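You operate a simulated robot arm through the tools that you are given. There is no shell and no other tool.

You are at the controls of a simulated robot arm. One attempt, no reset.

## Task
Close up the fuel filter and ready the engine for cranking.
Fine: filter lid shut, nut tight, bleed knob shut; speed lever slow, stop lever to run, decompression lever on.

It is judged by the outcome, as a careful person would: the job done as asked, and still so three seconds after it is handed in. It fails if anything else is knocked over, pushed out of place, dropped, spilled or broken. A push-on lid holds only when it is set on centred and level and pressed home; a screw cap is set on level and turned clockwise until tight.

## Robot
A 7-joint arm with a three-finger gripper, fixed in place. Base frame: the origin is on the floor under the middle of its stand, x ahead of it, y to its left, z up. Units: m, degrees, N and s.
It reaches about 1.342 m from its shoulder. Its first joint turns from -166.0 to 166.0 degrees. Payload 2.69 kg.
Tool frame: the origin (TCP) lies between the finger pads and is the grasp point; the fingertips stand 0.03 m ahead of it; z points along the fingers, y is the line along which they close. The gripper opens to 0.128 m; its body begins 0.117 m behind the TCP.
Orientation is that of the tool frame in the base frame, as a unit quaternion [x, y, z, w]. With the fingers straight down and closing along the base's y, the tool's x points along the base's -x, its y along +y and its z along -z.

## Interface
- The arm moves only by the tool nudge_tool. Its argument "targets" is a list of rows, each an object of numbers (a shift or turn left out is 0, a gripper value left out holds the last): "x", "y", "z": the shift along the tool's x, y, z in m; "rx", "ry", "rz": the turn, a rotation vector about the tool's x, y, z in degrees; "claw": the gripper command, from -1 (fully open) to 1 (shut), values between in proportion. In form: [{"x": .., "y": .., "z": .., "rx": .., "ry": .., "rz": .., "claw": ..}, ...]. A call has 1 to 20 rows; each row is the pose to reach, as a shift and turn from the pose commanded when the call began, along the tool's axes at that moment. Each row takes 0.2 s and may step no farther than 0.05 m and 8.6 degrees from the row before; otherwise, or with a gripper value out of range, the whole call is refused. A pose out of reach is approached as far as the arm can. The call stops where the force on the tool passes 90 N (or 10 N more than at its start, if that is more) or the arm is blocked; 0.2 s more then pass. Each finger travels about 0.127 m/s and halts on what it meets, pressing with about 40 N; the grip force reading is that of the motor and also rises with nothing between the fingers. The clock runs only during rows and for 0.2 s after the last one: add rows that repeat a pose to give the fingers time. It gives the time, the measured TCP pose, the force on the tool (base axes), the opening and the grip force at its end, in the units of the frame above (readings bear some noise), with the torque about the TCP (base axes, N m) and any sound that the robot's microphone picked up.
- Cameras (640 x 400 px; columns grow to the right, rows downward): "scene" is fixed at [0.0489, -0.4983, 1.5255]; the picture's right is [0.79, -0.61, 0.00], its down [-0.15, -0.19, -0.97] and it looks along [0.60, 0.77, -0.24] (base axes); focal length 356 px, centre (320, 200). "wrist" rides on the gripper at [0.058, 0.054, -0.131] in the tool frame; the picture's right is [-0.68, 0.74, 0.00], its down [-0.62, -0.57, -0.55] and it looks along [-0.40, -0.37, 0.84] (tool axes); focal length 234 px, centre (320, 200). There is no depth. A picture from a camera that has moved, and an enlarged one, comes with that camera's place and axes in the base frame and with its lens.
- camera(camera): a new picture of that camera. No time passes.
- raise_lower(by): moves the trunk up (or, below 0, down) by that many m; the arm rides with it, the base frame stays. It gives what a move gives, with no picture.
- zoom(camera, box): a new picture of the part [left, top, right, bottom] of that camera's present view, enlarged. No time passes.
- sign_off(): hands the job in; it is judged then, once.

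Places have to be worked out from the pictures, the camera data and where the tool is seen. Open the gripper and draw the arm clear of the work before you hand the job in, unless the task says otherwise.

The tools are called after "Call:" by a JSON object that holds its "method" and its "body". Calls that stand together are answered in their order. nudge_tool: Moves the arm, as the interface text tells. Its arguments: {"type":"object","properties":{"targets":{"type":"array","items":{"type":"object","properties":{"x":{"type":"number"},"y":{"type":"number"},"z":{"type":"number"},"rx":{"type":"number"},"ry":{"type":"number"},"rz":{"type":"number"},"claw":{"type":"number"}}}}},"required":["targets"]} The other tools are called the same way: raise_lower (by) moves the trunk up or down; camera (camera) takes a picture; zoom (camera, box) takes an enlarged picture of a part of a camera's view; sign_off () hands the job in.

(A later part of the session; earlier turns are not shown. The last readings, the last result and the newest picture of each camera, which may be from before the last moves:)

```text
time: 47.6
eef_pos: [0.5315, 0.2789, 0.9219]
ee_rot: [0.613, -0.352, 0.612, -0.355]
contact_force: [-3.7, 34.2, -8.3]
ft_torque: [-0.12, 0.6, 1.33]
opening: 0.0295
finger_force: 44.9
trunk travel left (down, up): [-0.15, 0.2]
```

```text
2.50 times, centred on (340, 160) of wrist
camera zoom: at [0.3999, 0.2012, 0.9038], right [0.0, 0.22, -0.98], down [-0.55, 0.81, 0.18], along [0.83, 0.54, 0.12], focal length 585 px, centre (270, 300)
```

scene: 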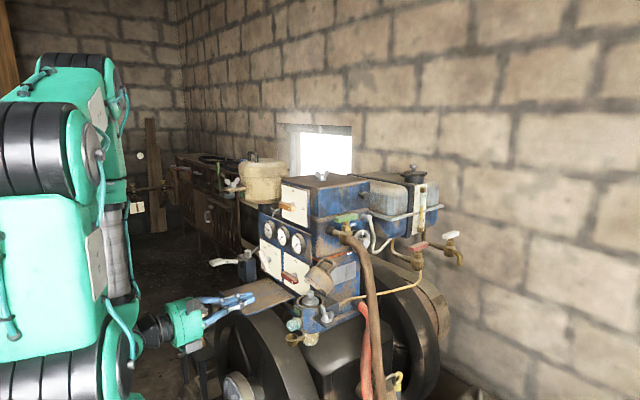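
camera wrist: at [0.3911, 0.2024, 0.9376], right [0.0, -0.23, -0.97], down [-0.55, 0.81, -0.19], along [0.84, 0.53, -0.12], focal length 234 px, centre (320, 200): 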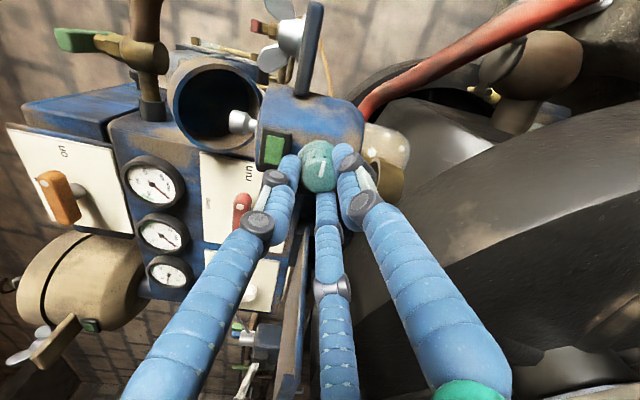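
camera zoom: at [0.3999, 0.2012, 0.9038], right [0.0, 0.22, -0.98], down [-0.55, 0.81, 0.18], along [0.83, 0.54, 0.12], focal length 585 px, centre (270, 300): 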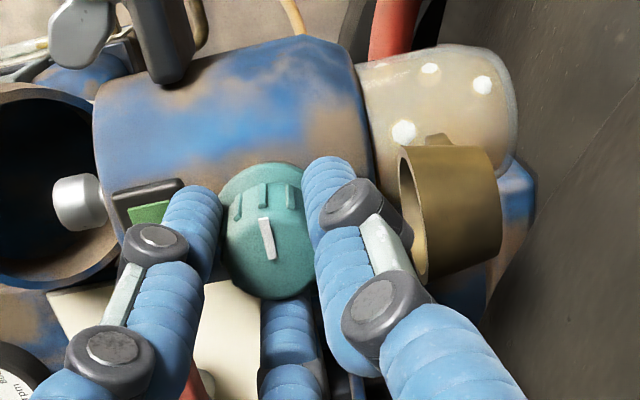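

Firm grip at 29.5 mm with 34 N side load toward +y. I relieve 2 mm of that and turn clockwise again, checking the mark.

Call:
{"method": "nudge_tool", "body": {"targets": [{"x": -0.0012, "y": -0.0007}, {"x": -0.0022, "y": -0.0013}, {"x": -0.0022, "y": -0.0013, "rz": 6}, {"x": -0.0022, "y": -0.0013, "rz": 12}, {"x": -0.0022, "y": -0.0013, "rz": 18}, {"x": -0.0022, "y": -0.0013, "rz": 24}, {"x": -0.0022, "y": -0.0013, "rz": 30}]}}

Call:
{"method": "zoom", "body": {"camera": "wrist", "box": [240, 80, 440, 240]}}

```text
time: 49.2
eef_pos: [0.5307, 0.279, 0.9191]
ee_rot: [-0.5, 0.501, -0.499, 0.5]
contact_force: [-4.3, 20.5, -15.7]
ft_torque: [-0.12, 0.56, 0.71]
opening: 0.0289
finger_force: 45.2
trunk travel left (down, up): [-0.15, 0.2]
```

```text
2.50 times, centred on (340, 160) of wrist
camera zoom: at [0.3986, 0.2212, 0.8668], right [0.0, 0.68, -0.74], down [-0.55, 0.62, 0.57], along [0.84, 0.4, 0.37], focal length 585 px, centre (270, 300)
```

zoom: 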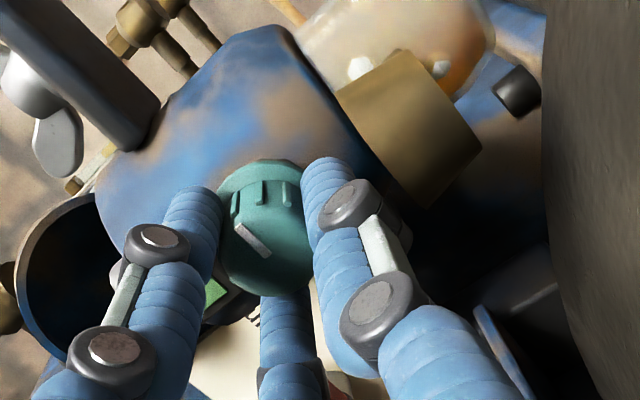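

The mark still stays fixed in the world while I turn clockwise, and almost no torque is carried. To learn whether the knob is at its stop or the grip just slips, I turn back 30° counter-clockwise with the same grip and watch the mark.

Call:
{"method": "nudge_tool", "body": {"targets": [{"rz": -6}, {"rz": -12}, {"rz": -18}, {"rz": -24}, {"rz": -30}]}}

Call:
{"method": "zoom", "body": {"camera": "wrist", "box": [240, 80, 440, 240]}}

```text
time: 50.4
eef_pos: [0.5314, 0.2801, 0.92]
ee_rot: [0.614, -0.352, 0.612, -0.352]
contact_force: [0.0, 24.7, -22.3]
ft_torque: [0.02, 0.55, 0.67]
opening: 0.0289
finger_force: 44.7
trunk travel left (down, up): [-0.15, 0.2]
```

```text
2.50 times, centred on (340, 160) of wrist
camera zoom: at [0.3987, 0.2021, 0.9035], right [0.0, 0.21, -0.98], down [-0.55, 0.82, 0.18], along [0.84, 0.54, 0.12], focal length 585 px, centre (270, 300)
```

zoom: 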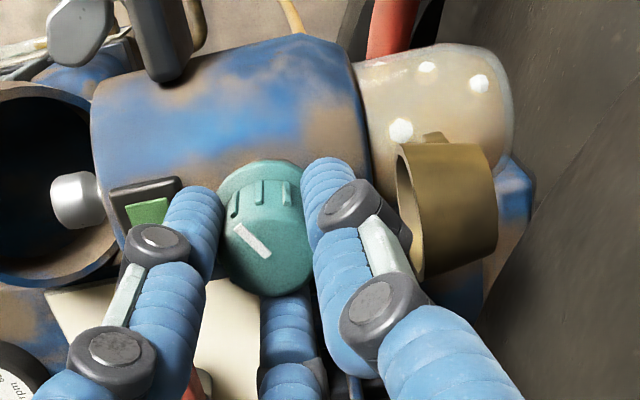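

The mark turned with the gripper this time: counter-clockwise is free while clockwise was blocked, so the knob started at its clockwise stop. I turn it back clockwise to confirm where it stops and look closely.

Call:
{"method": "nudge_tool", "body": {"targets": [{"rz": 6}, {"rz": 12}, {"rz": 18}, {"rz": 24}, {"rz": 28}]}}

Call:
{"method": "zoom", "body": {"camera": "wrist", "box": [280, 110, 380, 190]}}

Call:
{"method": "zoom", "body": {"camera": "scene", "box": [275, 300, 325, 340]}}

```text
time: 51.6
eef_pos: [0.5316, 0.2805, 0.9201]
ee_rot: [0.509, -0.491, 0.508, -0.491]
contact_force: [-7.1, 19.5, -23.4]
ft_torque: [0.03, 0.79, 0.52]
opening: 0.0288
finger_force: 45.0
trunk travel left (down, up): [-0.15, 0.2]
```

```text
5.00 times, centred on (330, 150) of wrist
camera zoom: at [0.3986, 0.2194, 0.8689], right [0.0, 0.65, -0.76], down [-0.55, 0.64, 0.54], along [0.84, 0.42, 0.36], focal length 1171 px, centre (270, 450)
```

zoom: 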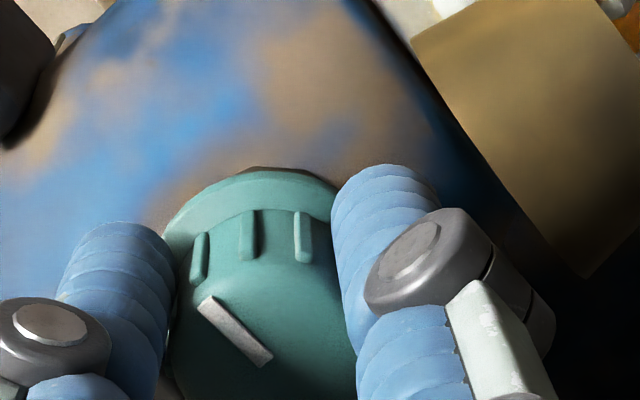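

```text
10.00 times, centred on (300, 320) of scene
camera zoom: at [0.0489, -0.4983, 1.5255], right [0.79, -0.61, 0.0], down [-0.15, -0.19, -0.97], along [0.6, 0.77, -0.24], focal length 3560 px, centre (520, -1000)
```

zoom: 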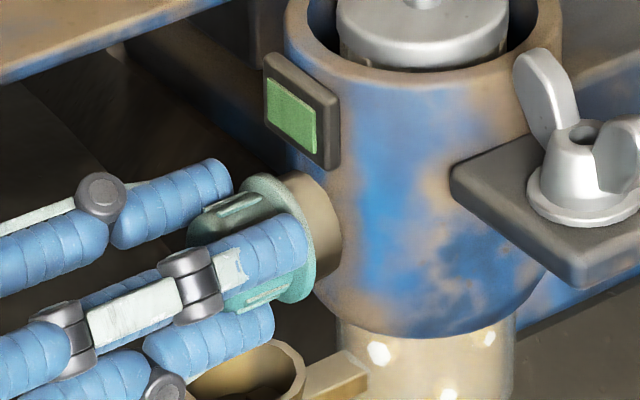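

The knob came back with the gripper (mark now just above 3 o'clock, negligible torque), so the fingers may simply have slipped over the ribs before engaging. I continue clockwise past the earlier position to see whether it is really stopped.

Call:
{"method": "nudge_tool", "body": {"targets": [{"rz": 6}, {"rz": 12}, {"rz": 18}, {"rz": 24}, {"rz": 30}]}}

Call:
{"method": "zoom", "body": {"camera": "wrist", "box": [280, 110, 380, 190]}}

```text
time: 52.8
eef_pos: [0.5321, 0.2797, 0.9203]
ee_rot: [-0.365, 0.606, -0.365, 0.605]
contact_force: [-0.9, 12.5, -29.0]
ft_torque: [-0.28, 0.92, 0.36]
opening: 0.0292
finger_force: 44.6
trunk travel left (down, up): [-0.15, 0.2]
```

```text
5.00 times, centred on (330, 150) of wrist
camera zoom: at [0.3989, 0.2534, 0.8457], right [0.0, 0.94, -0.33], down [-0.55, 0.28, 0.79], along [0.84, 0.18, 0.52], focal length 1171 px, centre (270, 450)
```

zoom: 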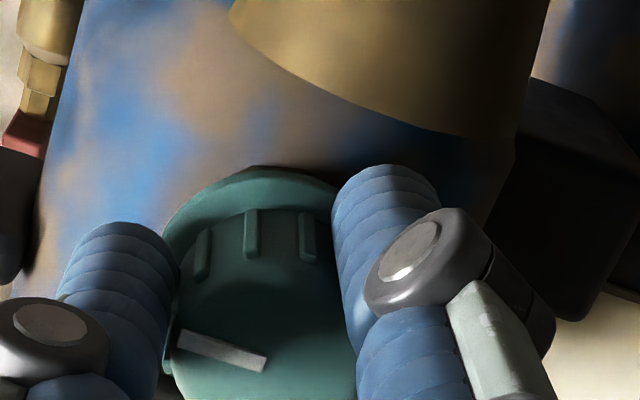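

Clockwise is definitely stopped with the mark at 3 o'clock (torque -0.28 N m, fingers slipping), exactly 90° clockwise of "up", just as the levers' second positions are. I probe how far it turns counter-clockwise, to judge whether this is a quarter-turn knob or a screw, turning 60° back.

Call:
{"method": "nudge_tool", "body": {"targets": [{"rz": -8}, {"rz": -16}, {"rz": -24}, {"rz": -32}, {"rz": -40}, {"rz": -48}, {"rz": -56}, {"rz": -60}]}}

Call:
{"method": "zoom", "body": {"camera": "wrist", "box": [280, 110, 380, 190]}}

Call:
{"method": "zoom", "body": {"camera": "scene", "box": [275, 300, 325, 350]}}

```text
time: 54.6
eef_pos: [0.5313, 0.2792, 0.9216]
ee_rot: [0.619, -0.343, 0.618, -0.343]
contact_force: [3.4, 17.9, -25.8]
ft_torque: [-0.01, 0.74, 0.25]
opening: 0.0289
finger_force: 44.9
trunk travel left (down, up): [-0.15, 0.2]
```

```text
5.00 times, centred on (330, 150) of wrist
camera zoom: at [0.3991, 0.2017, 0.906], right [0.0, 0.18, -0.98], down [-0.55, 0.82, 0.15], along [0.84, 0.54, 0.1], focal length 1171 px, centre (270, 450)
```

zoom: 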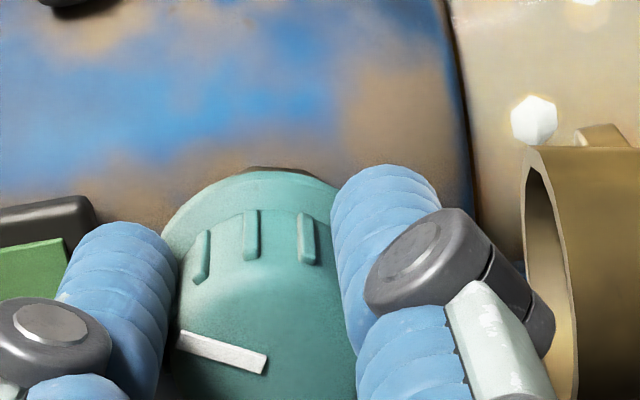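

```text
8.00 times, centred on (300, 325) of scene
camera zoom: at [0.0489, -0.4983, 1.5255], right [0.79, -0.61, 0.0], down [-0.15, -0.19, -0.97], along [0.6, 0.77, -0.24], focal length 2848 px, centre (480, -800)
```

zoom: 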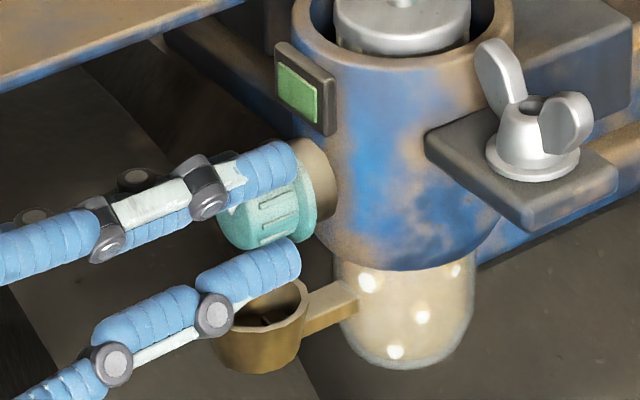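

The knob turned 60° counter-clockwise freely. I ratchet once more (turning back 15° so no finger is by the window, reopen slightly, roll, regrip) to find the other end of its travel.

Call:
{"method": "nudge_tool", "body": {"targets": [{"rz": 8}, {"rz": 15}, {"rz": 15, "claw": 0.35}, {"rz": 15, "claw": 0.35}, {"rz": 23, "z": -0.004}, {"rz": 31, "z": -0.006}, {"rz": 39, "z": -0.006}, {"rz": 47, "z": -0.006}, {"rz": 55, "z": -0.006}, {"rz": 63, "z": -0.004}, {"rz": 71, "z": 0}, {"rz": 71, "z": 0}]}}

Call:
{"method": "zoom", "body": {"camera": "wrist", "box": [260, 90, 400, 200]}}

```text
time: 57.2
eef_pos: [0.5299, 0.2811, 0.9225]
ee_rot: [-0.303, 0.638, -0.305, 0.638]
contact_force: [0.7, 0.6, 0.1]
ft_torque: [0.02, 0.0, -0.02]
opening: 0.0416
finger_force: 0.1
trunk travel left (down, up): [-0.15, 0.2]
```

```text
3.64 times, centred on (330, 145) of wrist
camera zoom: at [0.3981, 0.2681, 0.8431], right [0.0, 0.99, -0.15], down [-0.55, 0.12, 0.83], along [0.84, 0.08, 0.54], focal length 852 px, centre (284, 400)
```

zoom: 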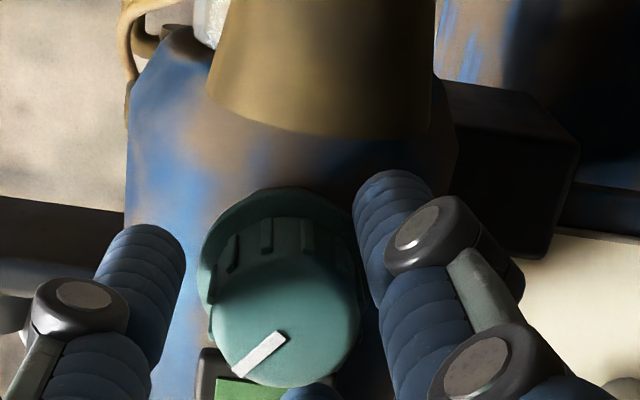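

The mark is at about 45° (knob stayed where I left it). I regrip and turn counter-clockwise another 60°.

Call:
{"method": "nudge_tool", "body": {"targets": [{"claw": 1.0}, {"claw": 1.0}, {"rz": -8}, {"rz": -16}, {"rz": -24}, {"rz": -32}, {"rz": -40}, {"rz": -48}, {"rz": -56}]}}

Call:
{"method": "zoom", "body": {"camera": "wrist", "box": [260, 90, 400, 200]}}

Call:
{"method": "zoom", "body": {"camera": "scene", "box": [275, 300, 325, 350]}}

```text
time: 59.2
eef_pos: [0.5313, 0.2795, 0.9202]
ee_rot: [0.57, -0.42, 0.568, -0.42]
contact_force: [-10.0, 11.7, -30.1]
ft_torque: [0.55, 0.92, 0.32]
opening: 0.0279
finger_force: 45.2
trunk travel left (down, up): [-0.15, 0.2]
```

```text
3.64 times, centred on (330, 145) of wrist
camera zoom: at [0.3992, 0.208, 0.8866], right [0.0, 0.43, -0.9], down [-0.55, 0.76, 0.36], along [0.84, 0.5, 0.23], focal length 852 px, centre (284, 400)
```

zoom: 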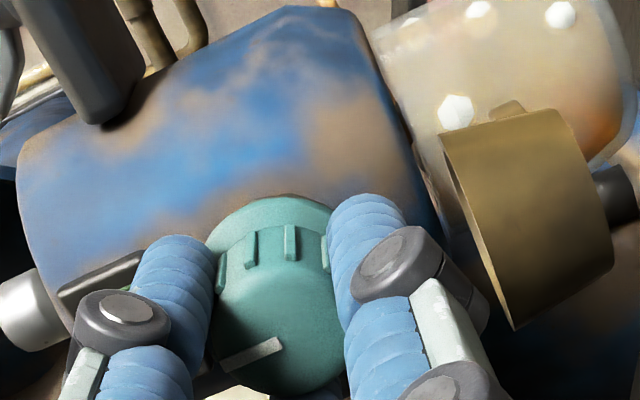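

```text
8.00 times, centred on (300, 325) of scene
camera zoom: at [0.0489, -0.4983, 1.5255], right [0.79, -0.61, 0.0], down [-0.15, -0.19, -0.97], along [0.6, 0.77, -0.24], focal length 2848 px, centre (480, -800)
```

zoom: 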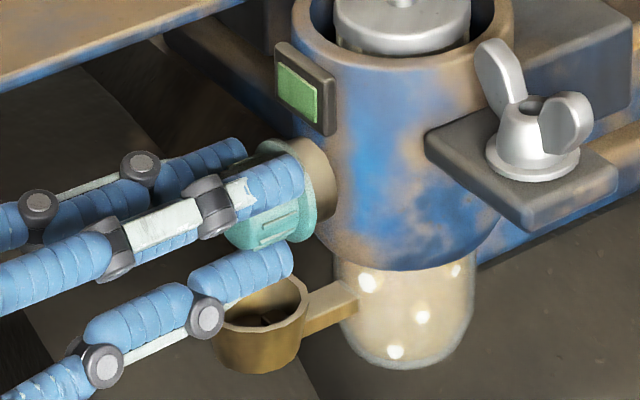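

The knob now stops with its mark straight up (torque +0.55 N m): it is a quarter-turn knob, mark right ↔ mark up. Which end is shut needs more evidence, so I release it here, and go on to look at the nut and lid before deciding.

Call:
{"method": "nudge_tool", "body": {"targets": [{"claw": 0.35}, {"claw": 0.35}, {"z": -0.03}, {"z": -0.07}, {"z": -0.11}, {"z": -0.14}]}}

Call:
{"method": "camera", "body": {"camera": "wrist"}}

Call:
{"method": "zoom", "body": {"camera": "scene", "box": [280, 280, 350, 350]}}

Call:
{"method": "zoom", "body": {"camera": "scene", "box": [305, 290, 345, 330]}}

```text
time: 60.6
eef_pos: [0.3884, 0.2791, 0.9218]
ee_rot: [0.568, -0.421, 0.568, -0.421]
contact_force: [0.5, -0.1, 0.1]
ft_torque: [0.0, -0.04, 0.01]
opening: 0.0415
finger_force: 0.0
trunk travel left (down, up): [-0.15, 0.2]
```

```text
taken
camera wrist: at [0.2564, 0.208, 0.8869], right [0.0, 0.43, -0.9], down [-0.55, 0.75, 0.36], along [0.84, 0.5, 0.24], focal length 234 px, centre (320, 200)
```

wrist: 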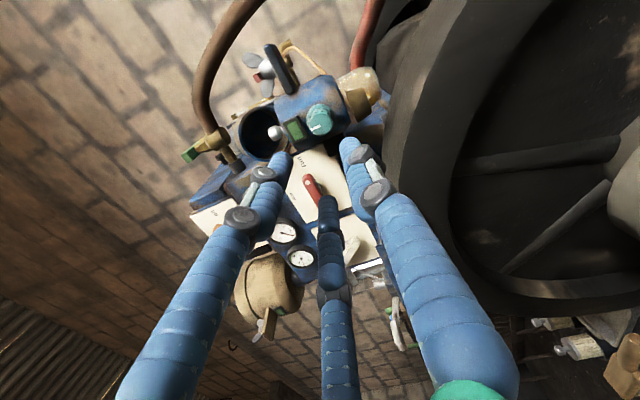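

```text
5.71 times, centred on (315, 315) of scene
camera zoom: at [0.0489, -0.4983, 1.5255], right [0.79, -0.61, 0.0], down [-0.15, -0.19, -0.97], along [0.6, 0.77, -0.24], focal length 2034 px, centre (349, -457)
```

zoom: 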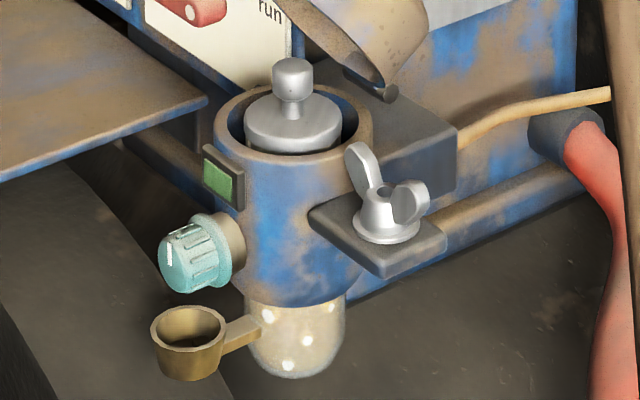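

```text
10.00 times, centred on (325, 310) of scene
camera zoom: at [0.0489, -0.4983, 1.5255], right [0.79, -0.61, 0.0], down [-0.15, -0.19, -0.97], along [0.6, 0.77, -0.24], focal length 3560 px, centre (270, -900)
```

zoom: 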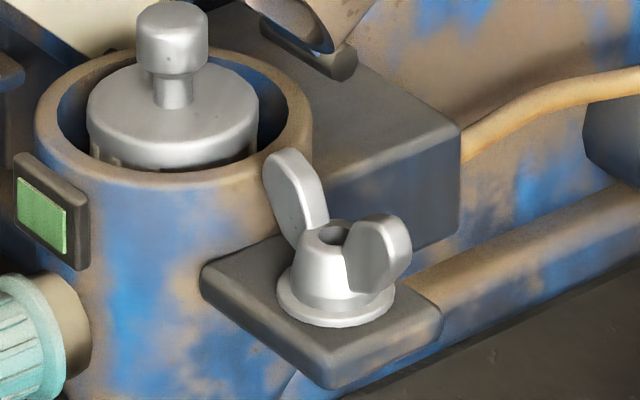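

The knob's mark now points straight up. I compare the filter's wing nut with the other (presumably tight) wing nuts in the scene.

Call:
{"method": "zoom", "body": {"camera": "scene", "box": [218, 168, 258, 208]}}

Call:
{"method": "zoom", "body": {"camera": "scene", "box": [302, 158, 342, 198]}}

Call:
{"method": "zoom", "body": {"camera": "scene", "box": [300, 250, 350, 300]}}

```text
10.00 times, centred on (238, 188) of scene
camera zoom: at [0.0489, -0.4983, 1.5255], right [0.79, -0.61, 0.0], down [-0.15, -0.19, -0.97], along [0.6, 0.77, -0.24], focal length 3560 px, centre (1140, 320)
```

zoom: 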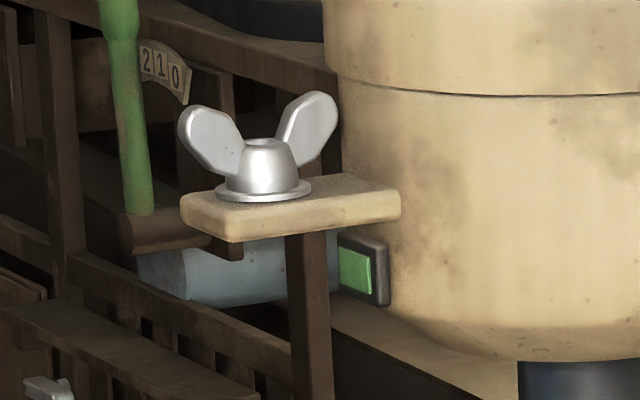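

```text
10.00 times, centred on (322, 178) of scene
camera zoom: at [0.0489, -0.4983, 1.5255], right [0.79, -0.61, 0.0], down [-0.15, -0.19, -0.97], along [0.6, 0.77, -0.24], focal length 3560 px, centre (300, 420)
```

zoom: 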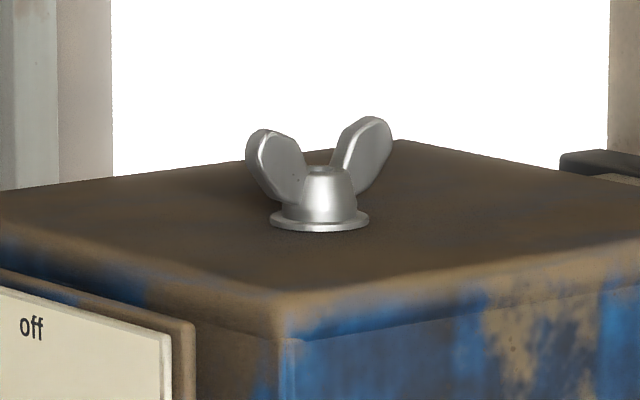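

```text
8.00 times, centred on (325, 275) of scene
camera zoom: at [0.0489, -0.4983, 1.5255], right [0.79, -0.61, 0.0], down [-0.15, -0.19, -0.97], along [0.6, 0.77, -0.24], focal length 2848 px, centre (280, -400)
```

zoom: 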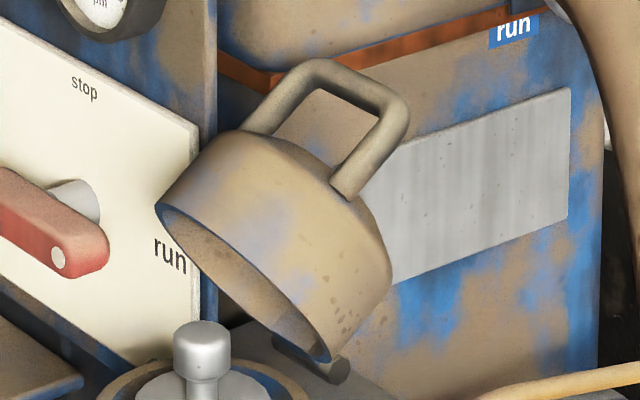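

The lid measures as open about 51°, hinge near (0.665, 0.985 z), handle bar at (0.682, y 0.253–0.303, z 1.089); a valve and hose sit above/behind it, so I'll come from the front with the fingers leaning forward-down and push on the lid's top face near its free edge. First I raise and un-roll the tool.

Call:
{"method": "nudge_tool", "body": {"targets": [{"x": 0.0097, "y": -0.0319, "z": -0.01, "rz": -8.1}, {"x": 0.0195, "y": -0.0638, "z": -0.02, "rz": -16.2}, {"x": 0.0292, "y": -0.0956, "z": -0.02, "rz": -24.3}, {"x": 0.039, "y": -0.1275, "z": -0.02, "rz": -32.4}, {"x": 0.0487, "y": -0.1594, "z": -0.02, "rz": -40.5}, {"x": 0.0585, "y": -0.1913, "z": -0.02, "rz": -48.6}, {"x": 0.0682, "y": -0.2231, "z": -0.02, "rz": -56.7}, {"x": 0.078, "y": -0.255, "z": -0.02, "rz": -64.8, "claw": 0.6}, {"x": 0.0877, "y": -0.2869, "z": -0.02, "rz": -72.9, "claw": 1.0}]}}

Call:
{"method": "camera", "body": {"camera": "wrist"}}

```text
time: 62.6
eef_pos: [0.3696, 0.28, 1.2215]
ee_rot: [0.707, 0.0, 0.707, 0.001]
contact_force: [0.4, 0.8, 0.9]
ft_torque: [0.0, 0.03, -0.03]
opening: 0.0023
finger_force: 31.6
trunk travel left (down, up): [-0.15, 0.2]
```

```text
taken
camera wrist: at [0.2379, 0.2259, 1.2809], right [0.0, -0.74, -0.68], down [-0.55, 0.56, -0.62], along [0.84, 0.37, -0.4], focal length 234 px, centre (320, 200)
```

wrist: 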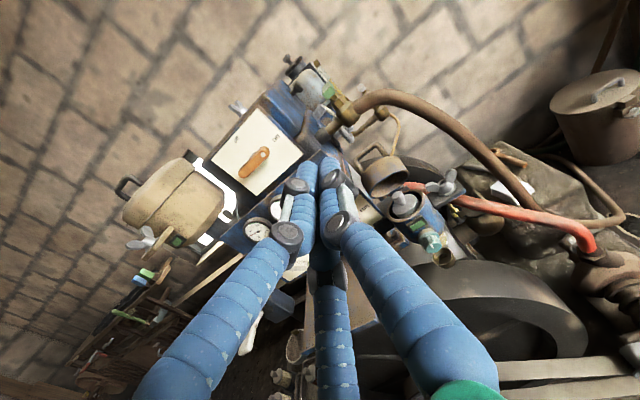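

I pitch the tool 51.5° down-forward and move closer above the lid for a look.

Call:
{"method": "nudge_tool", "body": {"targets": [{"x": 0.003, "z": 0.02, "ry": -7.4}, {"x": 0.006, "z": 0.04, "ry": -14.8}, {"x": 0.009, "z": 0.06, "ry": -22.2}, {"x": 0.012, "z": 0.08, "ry": -29.6}, {"x": 0.015, "z": 0.1, "ry": -37}, {"x": 0.018, "z": 0.115, "ry": -44.4}, {"x": 0.02, "z": 0.13, "ry": -51.5}]}}

Call:
{"method": "camera", "body": {"camera": "wrist"}}

Call:
{"method": "zoom", "body": {"camera": "scene", "box": [220, 170, 380, 300]}}

```text
time: 64.2
eef_pos: [0.4999, 0.2796, 1.2414]
ee_rot: [0.944, -0.001, 0.33, -0.001]
contact_force: [-0.8, 0.4, -0.4]
ft_torque: [0.0, -0.01, 0.04]
opening: 0.002
finger_force: 31.3
trunk travel left (down, up): [-0.15, 0.2]
```

```text
taken
camera wrist: at [0.4627, 0.2257, 1.3807], right [-0.53, -0.74, -0.42], down [-0.82, 0.56, 0.05], along [0.2, 0.37, -0.9], focal length 234 px, centre (320, 200)
```

wrist: 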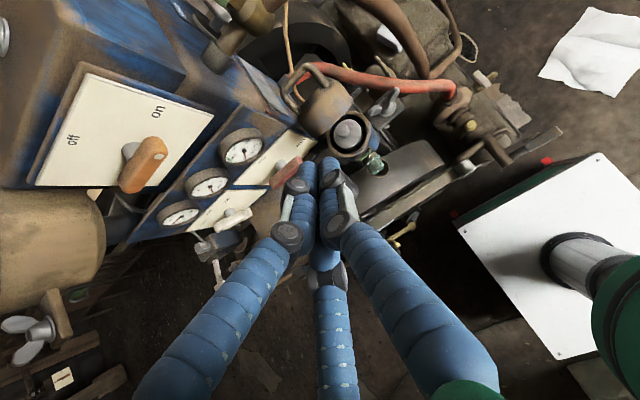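

```text
3.08 times, centred on (300, 235) of scene
camera zoom: at [0.0489, -0.4983, 1.5255], right [0.79, -0.61, 0.0], down [-0.15, -0.19, -0.97], along [0.6, 0.77, -0.24], focal length 1095 px, centre (382, 92)
```

zoom: 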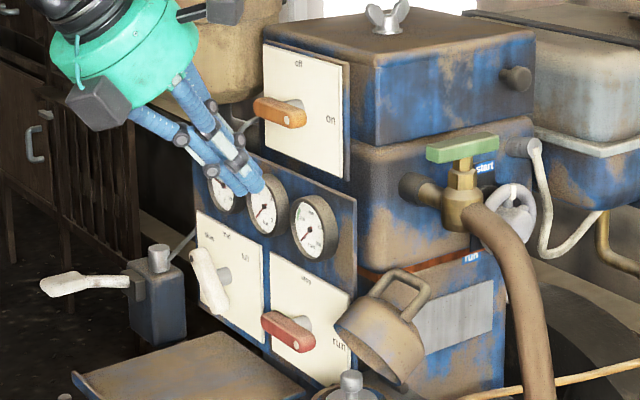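

Call:
{"method": "zoom", "body": {"camera": "wrist", "box": [260, 40, 420, 180]}}

```text
2.86 times, centred on (340, 110) of wrist
camera zoom: at [0.4627, 0.2257, 1.3807], right [-0.53, -0.74, -0.42], down [-0.82, 0.56, 0.05], along [0.2, 0.37, -0.9], focal length 669 px, centre (263, 457)
```

zoom: 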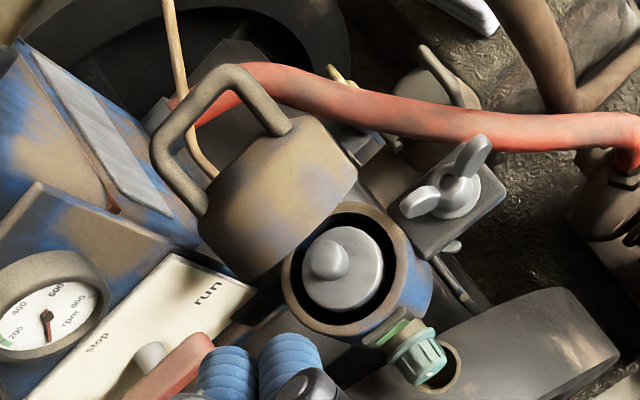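

From here the handle bar centre is about (0.677, 0.27, 1.098) and the lid's upper edge about (0.624, z 1.104). I move to a standoff point and then slide the closed tips in just behind the lid's free upper edge, in front of the handle bar.

Call:
{"method": "nudge_tool", "body": {"targets": [{"x": 0.011, "y": 0.001, "z": 0.034}, {"x": 0.0215, "y": 0.002, "z": 0.069}, {"x": 0.0323, "y": 0.003, "z": 0.1031}]}}

Call:
{"method": "zoom", "body": {"camera": "scene", "box": [260, 190, 380, 300]}}

Call:
{"method": "camera", "body": {"camera": "wrist"}}

```text
time: 65.0
eef_pos: [0.5906, 0.2776, 1.1796]
ee_rot: [0.944, 0.0, 0.329, -0.001]
contact_force: [0.8, -0.5, -0.1]
ft_torque: [-0.03, -0.01, 0.01]
opening: 0.002
finger_force: 31.1
trunk travel left (down, up): [-0.15, 0.2]
```

```text
3.64 times, centred on (320, 245) of scene
camera zoom: at [0.0489, -0.4983, 1.5255], right [0.79, -0.61, 0.0], down [-0.15, -0.19, -0.97], along [0.6, 0.77, -0.24], focal length 1295 px, centre (320, 36)
```

zoom: 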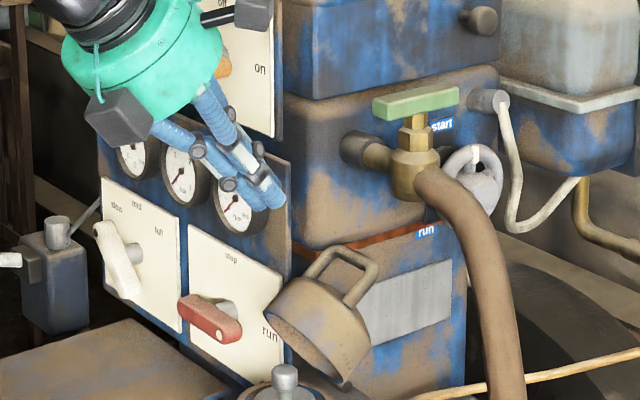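

```text
taken
camera wrist: at [0.5535, 0.2235, 1.319], right [-0.53, -0.74, -0.42], down [-0.82, 0.57, 0.05], along [0.2, 0.37, -0.91], focal length 234 px, centre (320, 200)
```

wrist: 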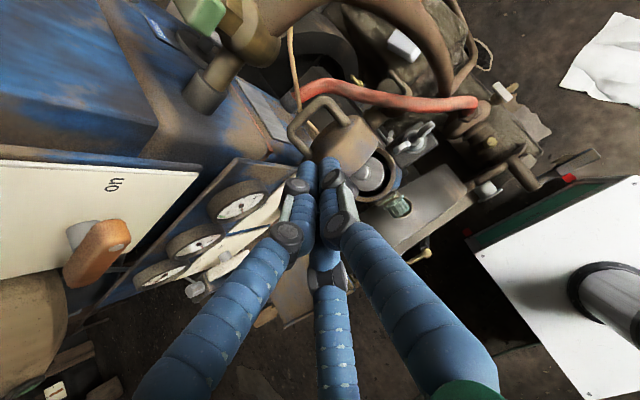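

Clear so far. I advance 5 cm along the finger direction and look again.

Call:
{"method": "nudge_tool", "body": {"targets": [{"z": 0.025}, {"z": 0.05}]}}

Call:
{"method": "zoom", "body": {"camera": "scene", "box": [290, 220, 360, 290]}}

Call:
{"method": "zoom", "body": {"camera": "wrist", "box": [250, 70, 410, 210]}}

```text
time: 65.6
eef_pos: [0.6208, 0.2783, 1.1419]
ee_rot: [0.944, 0.0, 0.33, -0.002]
contact_force: [-0.1, 0.1, -0.7]
ft_torque: [-0.01, 0.0, -0.02]
opening: 0.002
finger_force: 31.2
trunk travel left (down, up): [-0.15, 0.2]
```

```text
5.71 times, centred on (325, 255) of scene
camera zoom: at [0.0489, -0.4983, 1.5255], right [0.79, -0.61, 0.0], down [-0.15, -0.19, -0.97], along [0.6, 0.77, -0.24], focal length 2034 px, centre (291, -114)
```

zoom: 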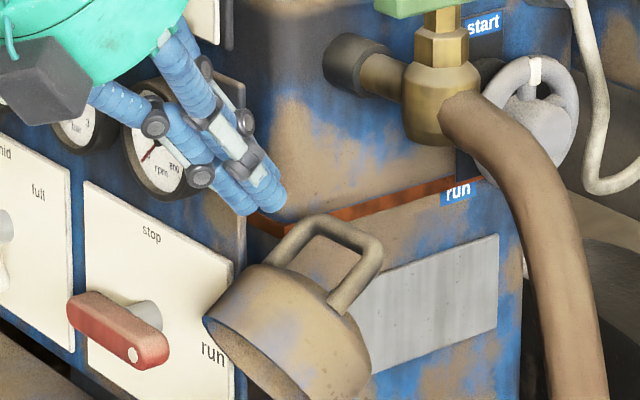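

```text
2.86 times, centred on (330, 140) of wrist
camera zoom: at [0.5846, 0.2236, 1.2814], right [-0.53, -0.74, -0.42], down [-0.82, 0.57, 0.05], along [0.2, 0.37, -0.91], focal length 669 px, centre (291, 371)
```

zoom: 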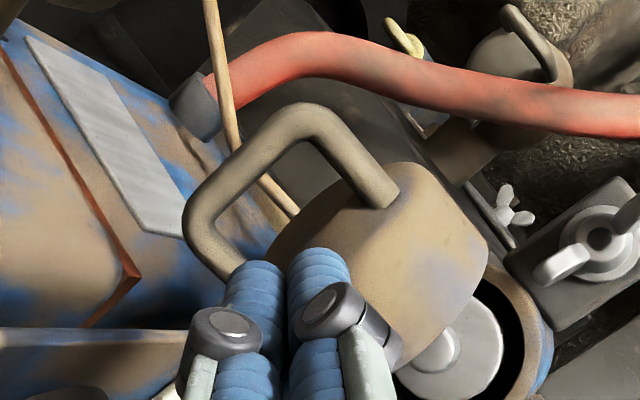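

Refined lid geometry: hinge ≈ (0.662, 0.987), open ≈ 49°, handle feet nearer the free edge, upper edge ≈ (0.641, 1.086). I slide 3 cm further so the tips sit just behind that edge, in front of the handle bar.

Call:
{"method": "nudge_tool", "body": {"targets": [{"z": 0.01, "y": 0.001}, {"z": 0.02, "y": 0.002}, {"z": 0.03, "y": 0.002}]}}

Call:
{"method": "zoom", "body": {"camera": "scene", "box": [290, 220, 360, 290]}}

Call:
{"method": "zoom", "body": {"camera": "wrist", "box": [250, 70, 410, 210]}}

```text
time: 66.4
eef_pos: [0.64, 0.2753, 1.1192]
ee_rot: [0.944, -0.001, 0.33, -0.001]
contact_force: [0.7, 0.0, 0.4]
ft_torque: [0.0, -0.01, -0.02]
opening: 0.0021
finger_force: 31.4
trunk travel left (down, up): [-0.15, 0.2]
```

```text
5.71 times, centred on (325, 255) of scene
camera zoom: at [0.0489, -0.4983, 1.5255], right [0.79, -0.61, 0.0], down [-0.15, -0.19, -0.97], along [0.6, 0.77, -0.24], focal length 2034 px, centre (291, -114)
```

zoom: 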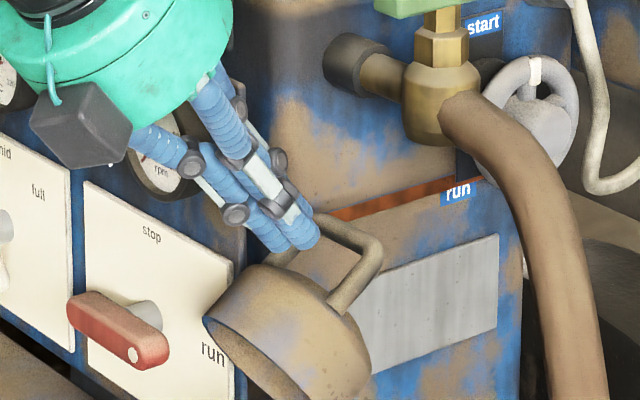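

```text
2.86 times, centred on (330, 140) of wrist
camera zoom: at [0.6033, 0.2201, 1.257], right [-0.53, -0.74, -0.42], down [-0.82, 0.57, 0.05], along [0.2, 0.37, -0.91], focal length 669 px, centre (291, 371)
```

zoom: 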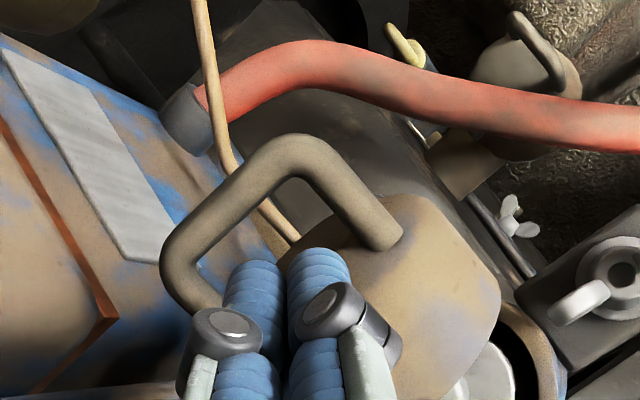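

The tips are between the handle bar and the lid's upper edge. I go 5 mm deeper, then begin pushing toward the robot to start rotating the lid closed.

Call:
{"method": "nudge_tool", "body": {"targets": [{"z": 0.005}, {"x": -0.006, "z": 0.0035}, {"x": -0.012, "z": 0.0015}, {"x": -0.017, "z": -0.001}, {"x": -0.022, "z": -0.0035}]}}

Call:
{"method": "zoom", "body": {"camera": "scene", "box": [290, 220, 360, 290]}}

Call:
{"method": "zoom", "body": {"camera": "wrist", "box": [250, 70, 410, 210]}}

```text
time: 67.6
eef_pos: [0.6203, 0.2738, 1.1058]
ee_rot: [0.944, 0.0, 0.329, -0.001]
contact_force: [0.1, -0.4, -0.4]
ft_torque: [0.02, 0.01, -0.01]
opening: 0.0023
finger_force: 31.5
trunk travel left (down, up): [-0.15, 0.2]
```

```text
5.71 times, centred on (325, 255) of scene
camera zoom: at [0.0489, -0.4983, 1.5255], right [0.79, -0.61, 0.0], down [-0.15, -0.19, -0.97], along [0.6, 0.77, -0.24], focal length 2034 px, centre (291, -114)
```

zoom: 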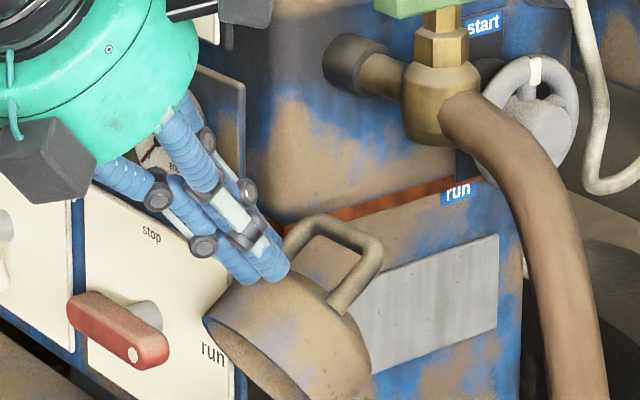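

```text
2.86 times, centred on (330, 140) of wrist
camera zoom: at [0.5832, 0.2198, 1.2451], right [-0.53, -0.74, -0.42], down [-0.82, 0.56, 0.05], along [0.2, 0.37, -0.91], focal length 669 px, centre (291, 371)
```

zoom: 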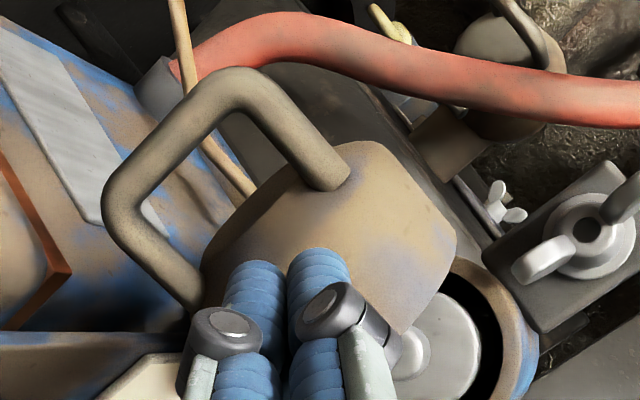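

The tips slid over the lid's edge without moving it (no force). Better: grip the handle bar itself, with the thumb inside the handle loop and the two fingers behind it. I retract, roll the tool 90° and set the opening to 40 mm.

Call:
{"method": "nudge_tool", "body": {"targets": [{"z": -0.03}, {"x": 0.01, "z": -0.0447}, {"x": 0.044, "y": -0.0027, "z": -0.0447}, {"x": 0.044, "y": -0.0027, "z": -0.0447, "rz": 8.5}, {"x": 0.044, "y": -0.0027, "z": -0.0447, "rz": 17}, {"x": 0.044, "y": -0.0027, "z": -0.0447, "rz": 25.5}, {"x": 0.044, "y": -0.0027, "z": -0.0447, "rz": 34}, {"x": 0.044, "y": -0.0027, "z": -0.0447, "rz": 42.5}, {"x": 0.044, "y": -0.0027, "z": -0.0447, "rz": 51}, {"x": 0.044, "y": -0.0027, "z": -0.0447, "rz": 59.5}, {"x": 0.044, "y": -0.0027, "z": -0.0447, "rz": 68}, {"x": 0.044, "y": -0.0027, "z": -0.0447, "rz": 76.5}, {"x": 0.044, "y": -0.0027, "z": -0.0447, "rz": 85, "claw": 0.375}, {"x": 0.044, "y": -0.0027, "z": -0.0447, "rz": 90, "claw": 0.375}]}}

Call:
{"method": "camera", "body": {"camera": "wrist"}}

Call:
{"method": "zoom", "body": {"camera": "scene", "box": [260, 190, 380, 300]}}

```text
time: 70.6
eef_pos: [0.6265, 0.2767, 1.1682]
ee_rot: [-0.666, 0.669, -0.232, 0.235]
contact_force: [-0.6, 0.1, -0.1]
ft_torque: [-0.02, 0.03, -0.02]
opening: 0.04
finger_force: 0.1
trunk travel left (down, up): [-0.15, 0.2]
```

```text
taken
camera wrist: at [0.5022, 0.2187, 1.2378], right [-0.58, 0.68, -0.46], down [0.1, 0.61, 0.78], along [0.81, 0.4, -0.42], focal length 234 px, centre (320, 200)
```

wrist: 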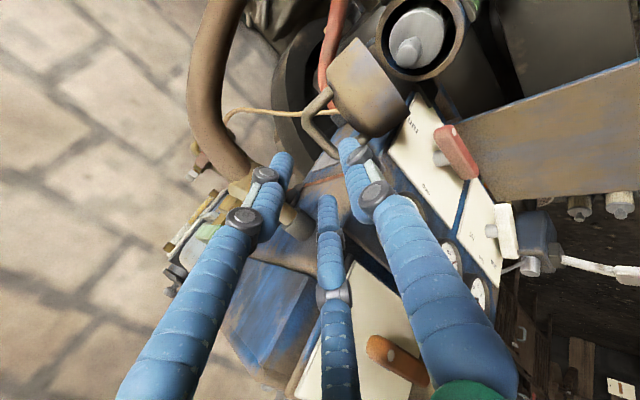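

```text
3.64 times, centred on (320, 245) of scene
camera zoom: at [0.0489, -0.4983, 1.5255], right [0.79, -0.61, 0.0], down [-0.15, -0.19, -0.97], along [0.6, 0.77, -0.24], focal length 1295 px, centre (320, 36)
```

zoom: 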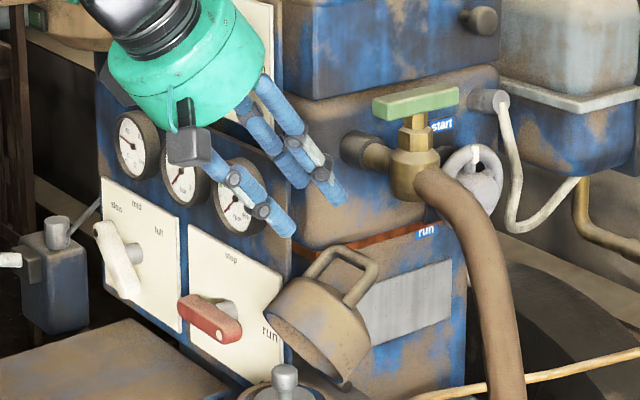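

Call:
{"method": "zoom", "body": {"camera": "wrist", "box": [240, 30, 440, 230]}}

```text
2.00 times, centred on (340, 130) of wrist
camera zoom: at [0.5022, 0.2187, 1.2378], right [-0.58, 0.68, -0.46], down [0.1, 0.61, 0.78], along [0.81, 0.4, -0.42], focal length 468 px, centre (280, 340)
```

zoom: 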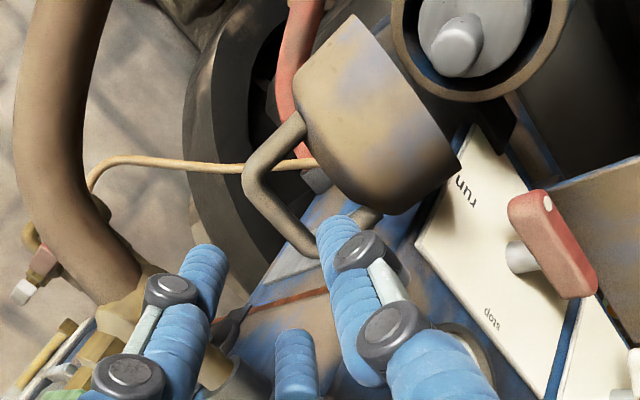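

The projected finger positions fall correctly: thumb inside the loop, fingers just behind the bar at its two bends. I advance along the finger direction in stages.

Call:
{"method": "nudge_tool", "body": {"targets": [{"z": 0.02}, {"z": 0.04}, {"z": 0.05}]}}

Call:
{"method": "zoom", "body": {"camera": "wrist", "box": [240, 30, 440, 230]}}

Call:
{"method": "zoom", "body": {"camera": "scene", "box": [290, 210, 370, 290]}}

```text
time: 71.4
eef_pos: [0.6575, 0.278, 1.1306]
ee_rot: [0.668, -0.667, 0.233, -0.233]
contact_force: [-0.2, -0.1, 0.0]
ft_torque: [0.01, 0.02, 0.0]
opening: 0.0401
finger_force: 0.1
trunk travel left (down, up): [-0.15, 0.2]
```

```text
2.00 times, centred on (340, 130) of wrist
camera zoom: at [0.5332, 0.219, 1.1998], right [-0.58, 0.68, -0.46], down [0.1, 0.61, 0.78], along [0.81, 0.41, -0.42], focal length 468 px, centre (280, 340)
```

zoom: 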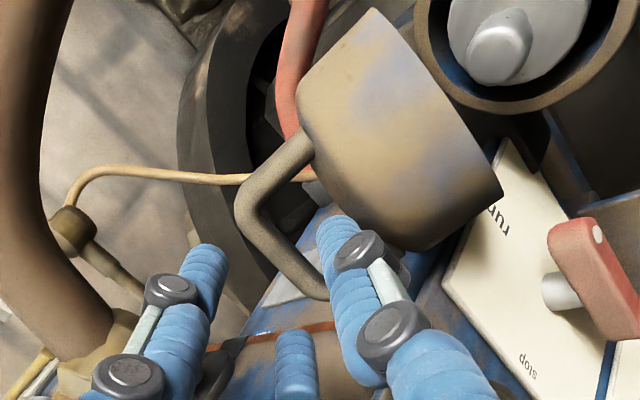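

```text
5.00 times, centred on (330, 250) of scene
camera zoom: at [0.0489, -0.4983, 1.5255], right [0.79, -0.61, 0.0], down [-0.15, -0.19, -0.97], along [0.6, 0.77, -0.24], focal length 1780 px, centre (270, -50)
```

zoom: 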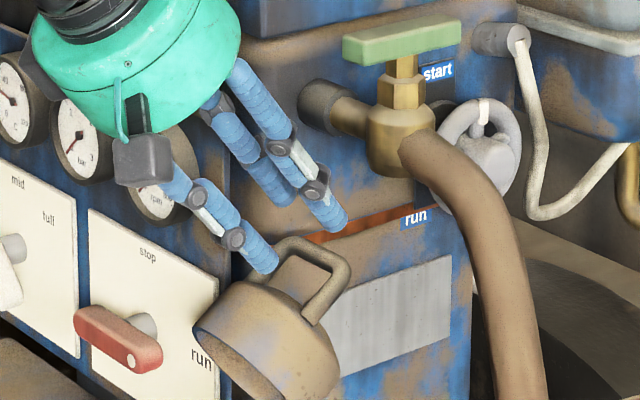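

Alignment is close; the thumb would just graze the lid's top plane, so I shift 4 mm outward, narrow slightly, and advance the rest.

Call:
{"method": "nudge_tool", "body": {"targets": [{"y": -0.004, "z": 0.005, "claw": 0.42}, {"y": -0.004, "z": 0.012}, {"y": -0.004, "z": 0.02}, {"y": -0.004, "z": 0.027}]}}

Call:
{"method": "zoom", "body": {"camera": "wrist", "box": [240, 30, 440, 230]}}

Call:
{"method": "zoom", "body": {"camera": "scene", "box": [290, 210, 370, 290]}}

```text
time: 72.4
eef_pos: [0.6795, 0.2769, 1.112]
ee_rot: [0.668, -0.667, 0.232, -0.234]
contact_force: [-0.2, -0.4, 0.4]
ft_torque: [-0.02, 0.0, -0.02]
opening: 0.0369
finger_force: 0.0
trunk travel left (down, up): [-0.15, 0.2]
```

```text
2.00 times, centred on (340, 130) of wrist
camera zoom: at [0.5541, 0.2185, 1.1809], right [-0.58, 0.68, -0.46], down [0.1, 0.61, 0.78], along [0.81, 0.41, -0.42], focal length 468 px, centre (280, 340)
```

zoom: 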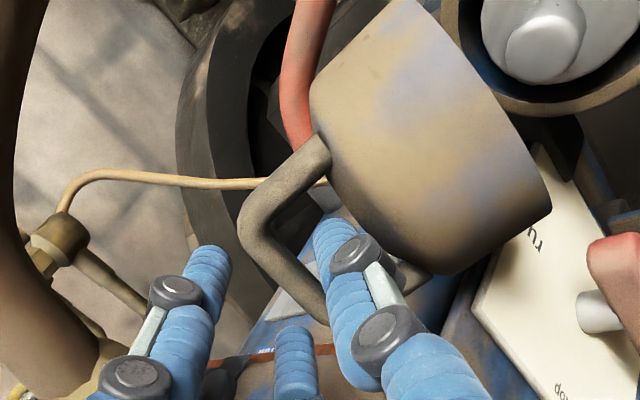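

```text
5.00 times, centred on (330, 250) of scene
camera zoom: at [0.0489, -0.4983, 1.5255], right [0.79, -0.61, 0.0], down [-0.15, -0.19, -0.97], along [0.6, 0.77, -0.24], focal length 1780 px, centre (270, -50)
```

zoom: 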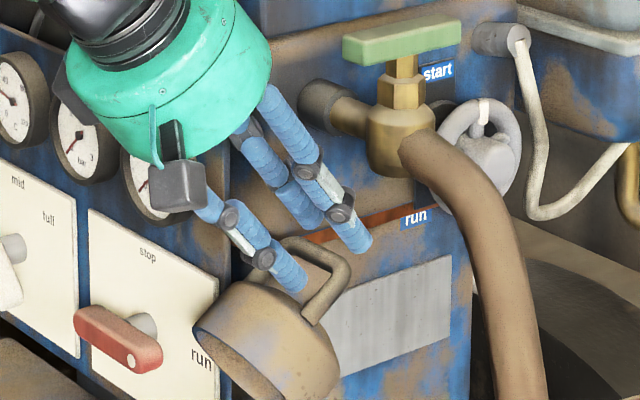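

The thumb is inside the handle loop and both fingers are behind the bar (a loose cage). I now swing the tool about the hinge axis, first 16°, and check that the lid follows.

Call:
{"method": "nudge_tool", "body": {"targets": [{"y": 0.0072, "z": 0.0002}, {"y": 0.0147, "z": -0.005, "rx": 4}, {"y": 0.0222, "z": -0.0103, "rx": 8}, {"y": 0.0292, "z": -0.0147, "rx": 12}, {"y": 0.0361, "z": -0.0191, "rx": 16}]}}

Call:
{"method": "zoom", "body": {"camera": "wrist", "box": [240, 30, 440, 230]}}

Call:
{"method": "zoom", "body": {"camera": "scene", "box": [280, 220, 360, 300]}}

```text
time: 73.6
eef_pos: [0.6385, 0.2779, 1.1035]
ee_rot: [-0.628, 0.629, -0.323, 0.324]
contact_force: [-0.3, 0.8, -0.1]
ft_torque: [-0.05, -0.01, 0.01]
opening: 0.0371
finger_force: 0.0
trunk travel left (down, up): [-0.15, 0.2]
```

```text
2.00 times, centred on (340, 130) of wrist
camera zoom: at [0.4993, 0.2193, 1.1362], right [-0.43, 0.68, -0.6], down [-0.12, 0.61, 0.78], along [0.9, 0.41, -0.18], focal length 468 px, centre (280, 340)
```

zoom: 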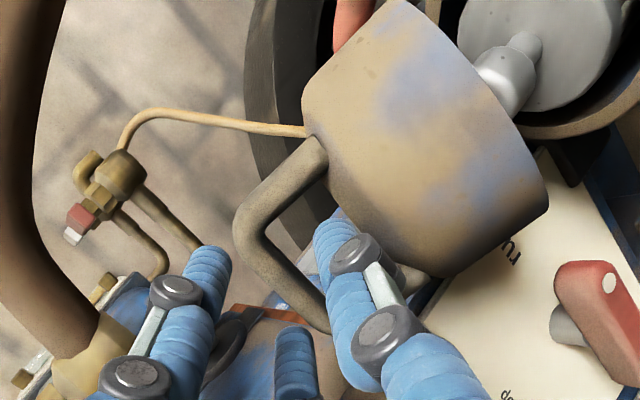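

```text
5.00 times, centred on (320, 260) of scene
camera zoom: at [0.0489, -0.4983, 1.5255], right [0.79, -0.61, 0.0], down [-0.15, -0.19, -0.97], along [0.6, 0.77, -0.24], focal length 1780 px, centre (320, -100)
```

zoom: 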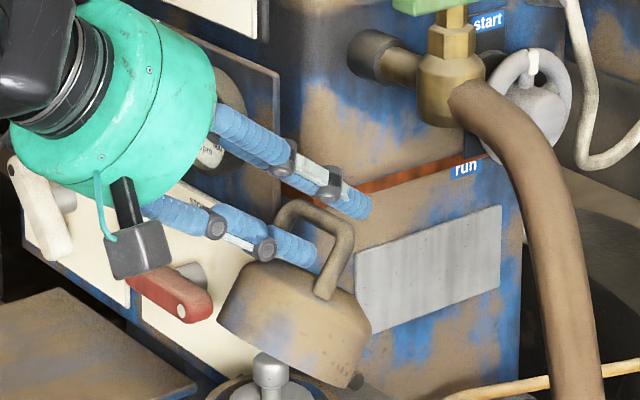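

The lid follows the handle and is now around 33°. I continue the swing to about 9°.

Call:
{"method": "nudge_tool", "body": {"targets": [{"y": 0.0065, "z": -0.0053, "rx": 4}, {"y": 0.013, "z": -0.0105, "rx": 8}, {"y": 0.02, "z": -0.0149, "rx": 12}, {"y": 0.0273, "z": -0.0192, "rx": 16}, {"y": 0.035, "z": -0.0227, "rx": 20}, {"y": 0.0426, "z": -0.0261, "rx": 24}]}}

Call:
{"method": "zoom", "body": {"camera": "wrist", "box": [240, 30, 440, 230]}}

Call:
{"method": "zoom", "body": {"camera": "scene", "box": [280, 230, 360, 310]}}

```text
time: 75.0
eef_pos: [0.5915, 0.2781, 1.0846]
ee_rot: [0.548, -0.547, 0.446, -0.448]
contact_force: [-0.2, -0.6, 0.0]
ft_torque: [-0.01, 0.01, 0.0]
opening: 0.037
finger_force: 0.1
trunk travel left (down, up): [-0.15, 0.2]
```

```text
2.00 times, centred on (340, 130) of wrist
camera zoom: at [0.4515, 0.2193, 1.0581], right [-0.15, 0.68, -0.72], down [-0.43, 0.61, 0.66], along [0.89, 0.4, 0.2], focal length 468 px, centre (280, 340)
```

zoom: 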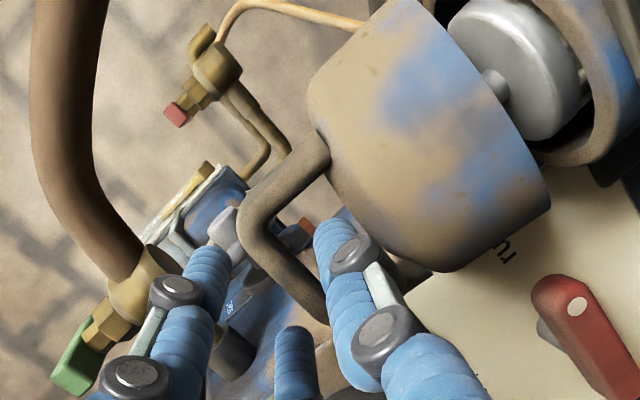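

```text
5.00 times, centred on (320, 270) of scene
camera zoom: at [0.0489, -0.4983, 1.5255], right [0.79, -0.61, 0.0], down [-0.15, -0.19, -0.97], along [0.6, 0.77, -0.24], focal length 1780 px, centre (320, -150)
```

zoom: 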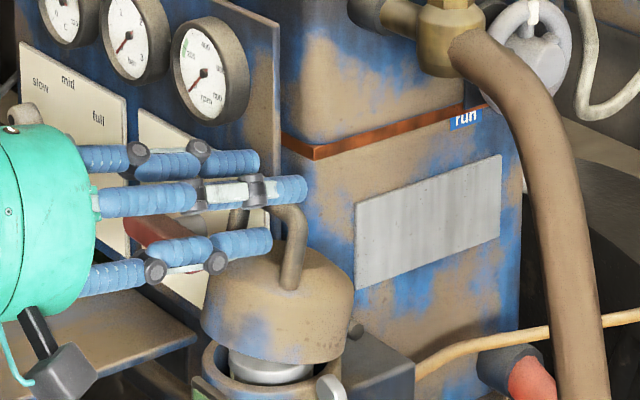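

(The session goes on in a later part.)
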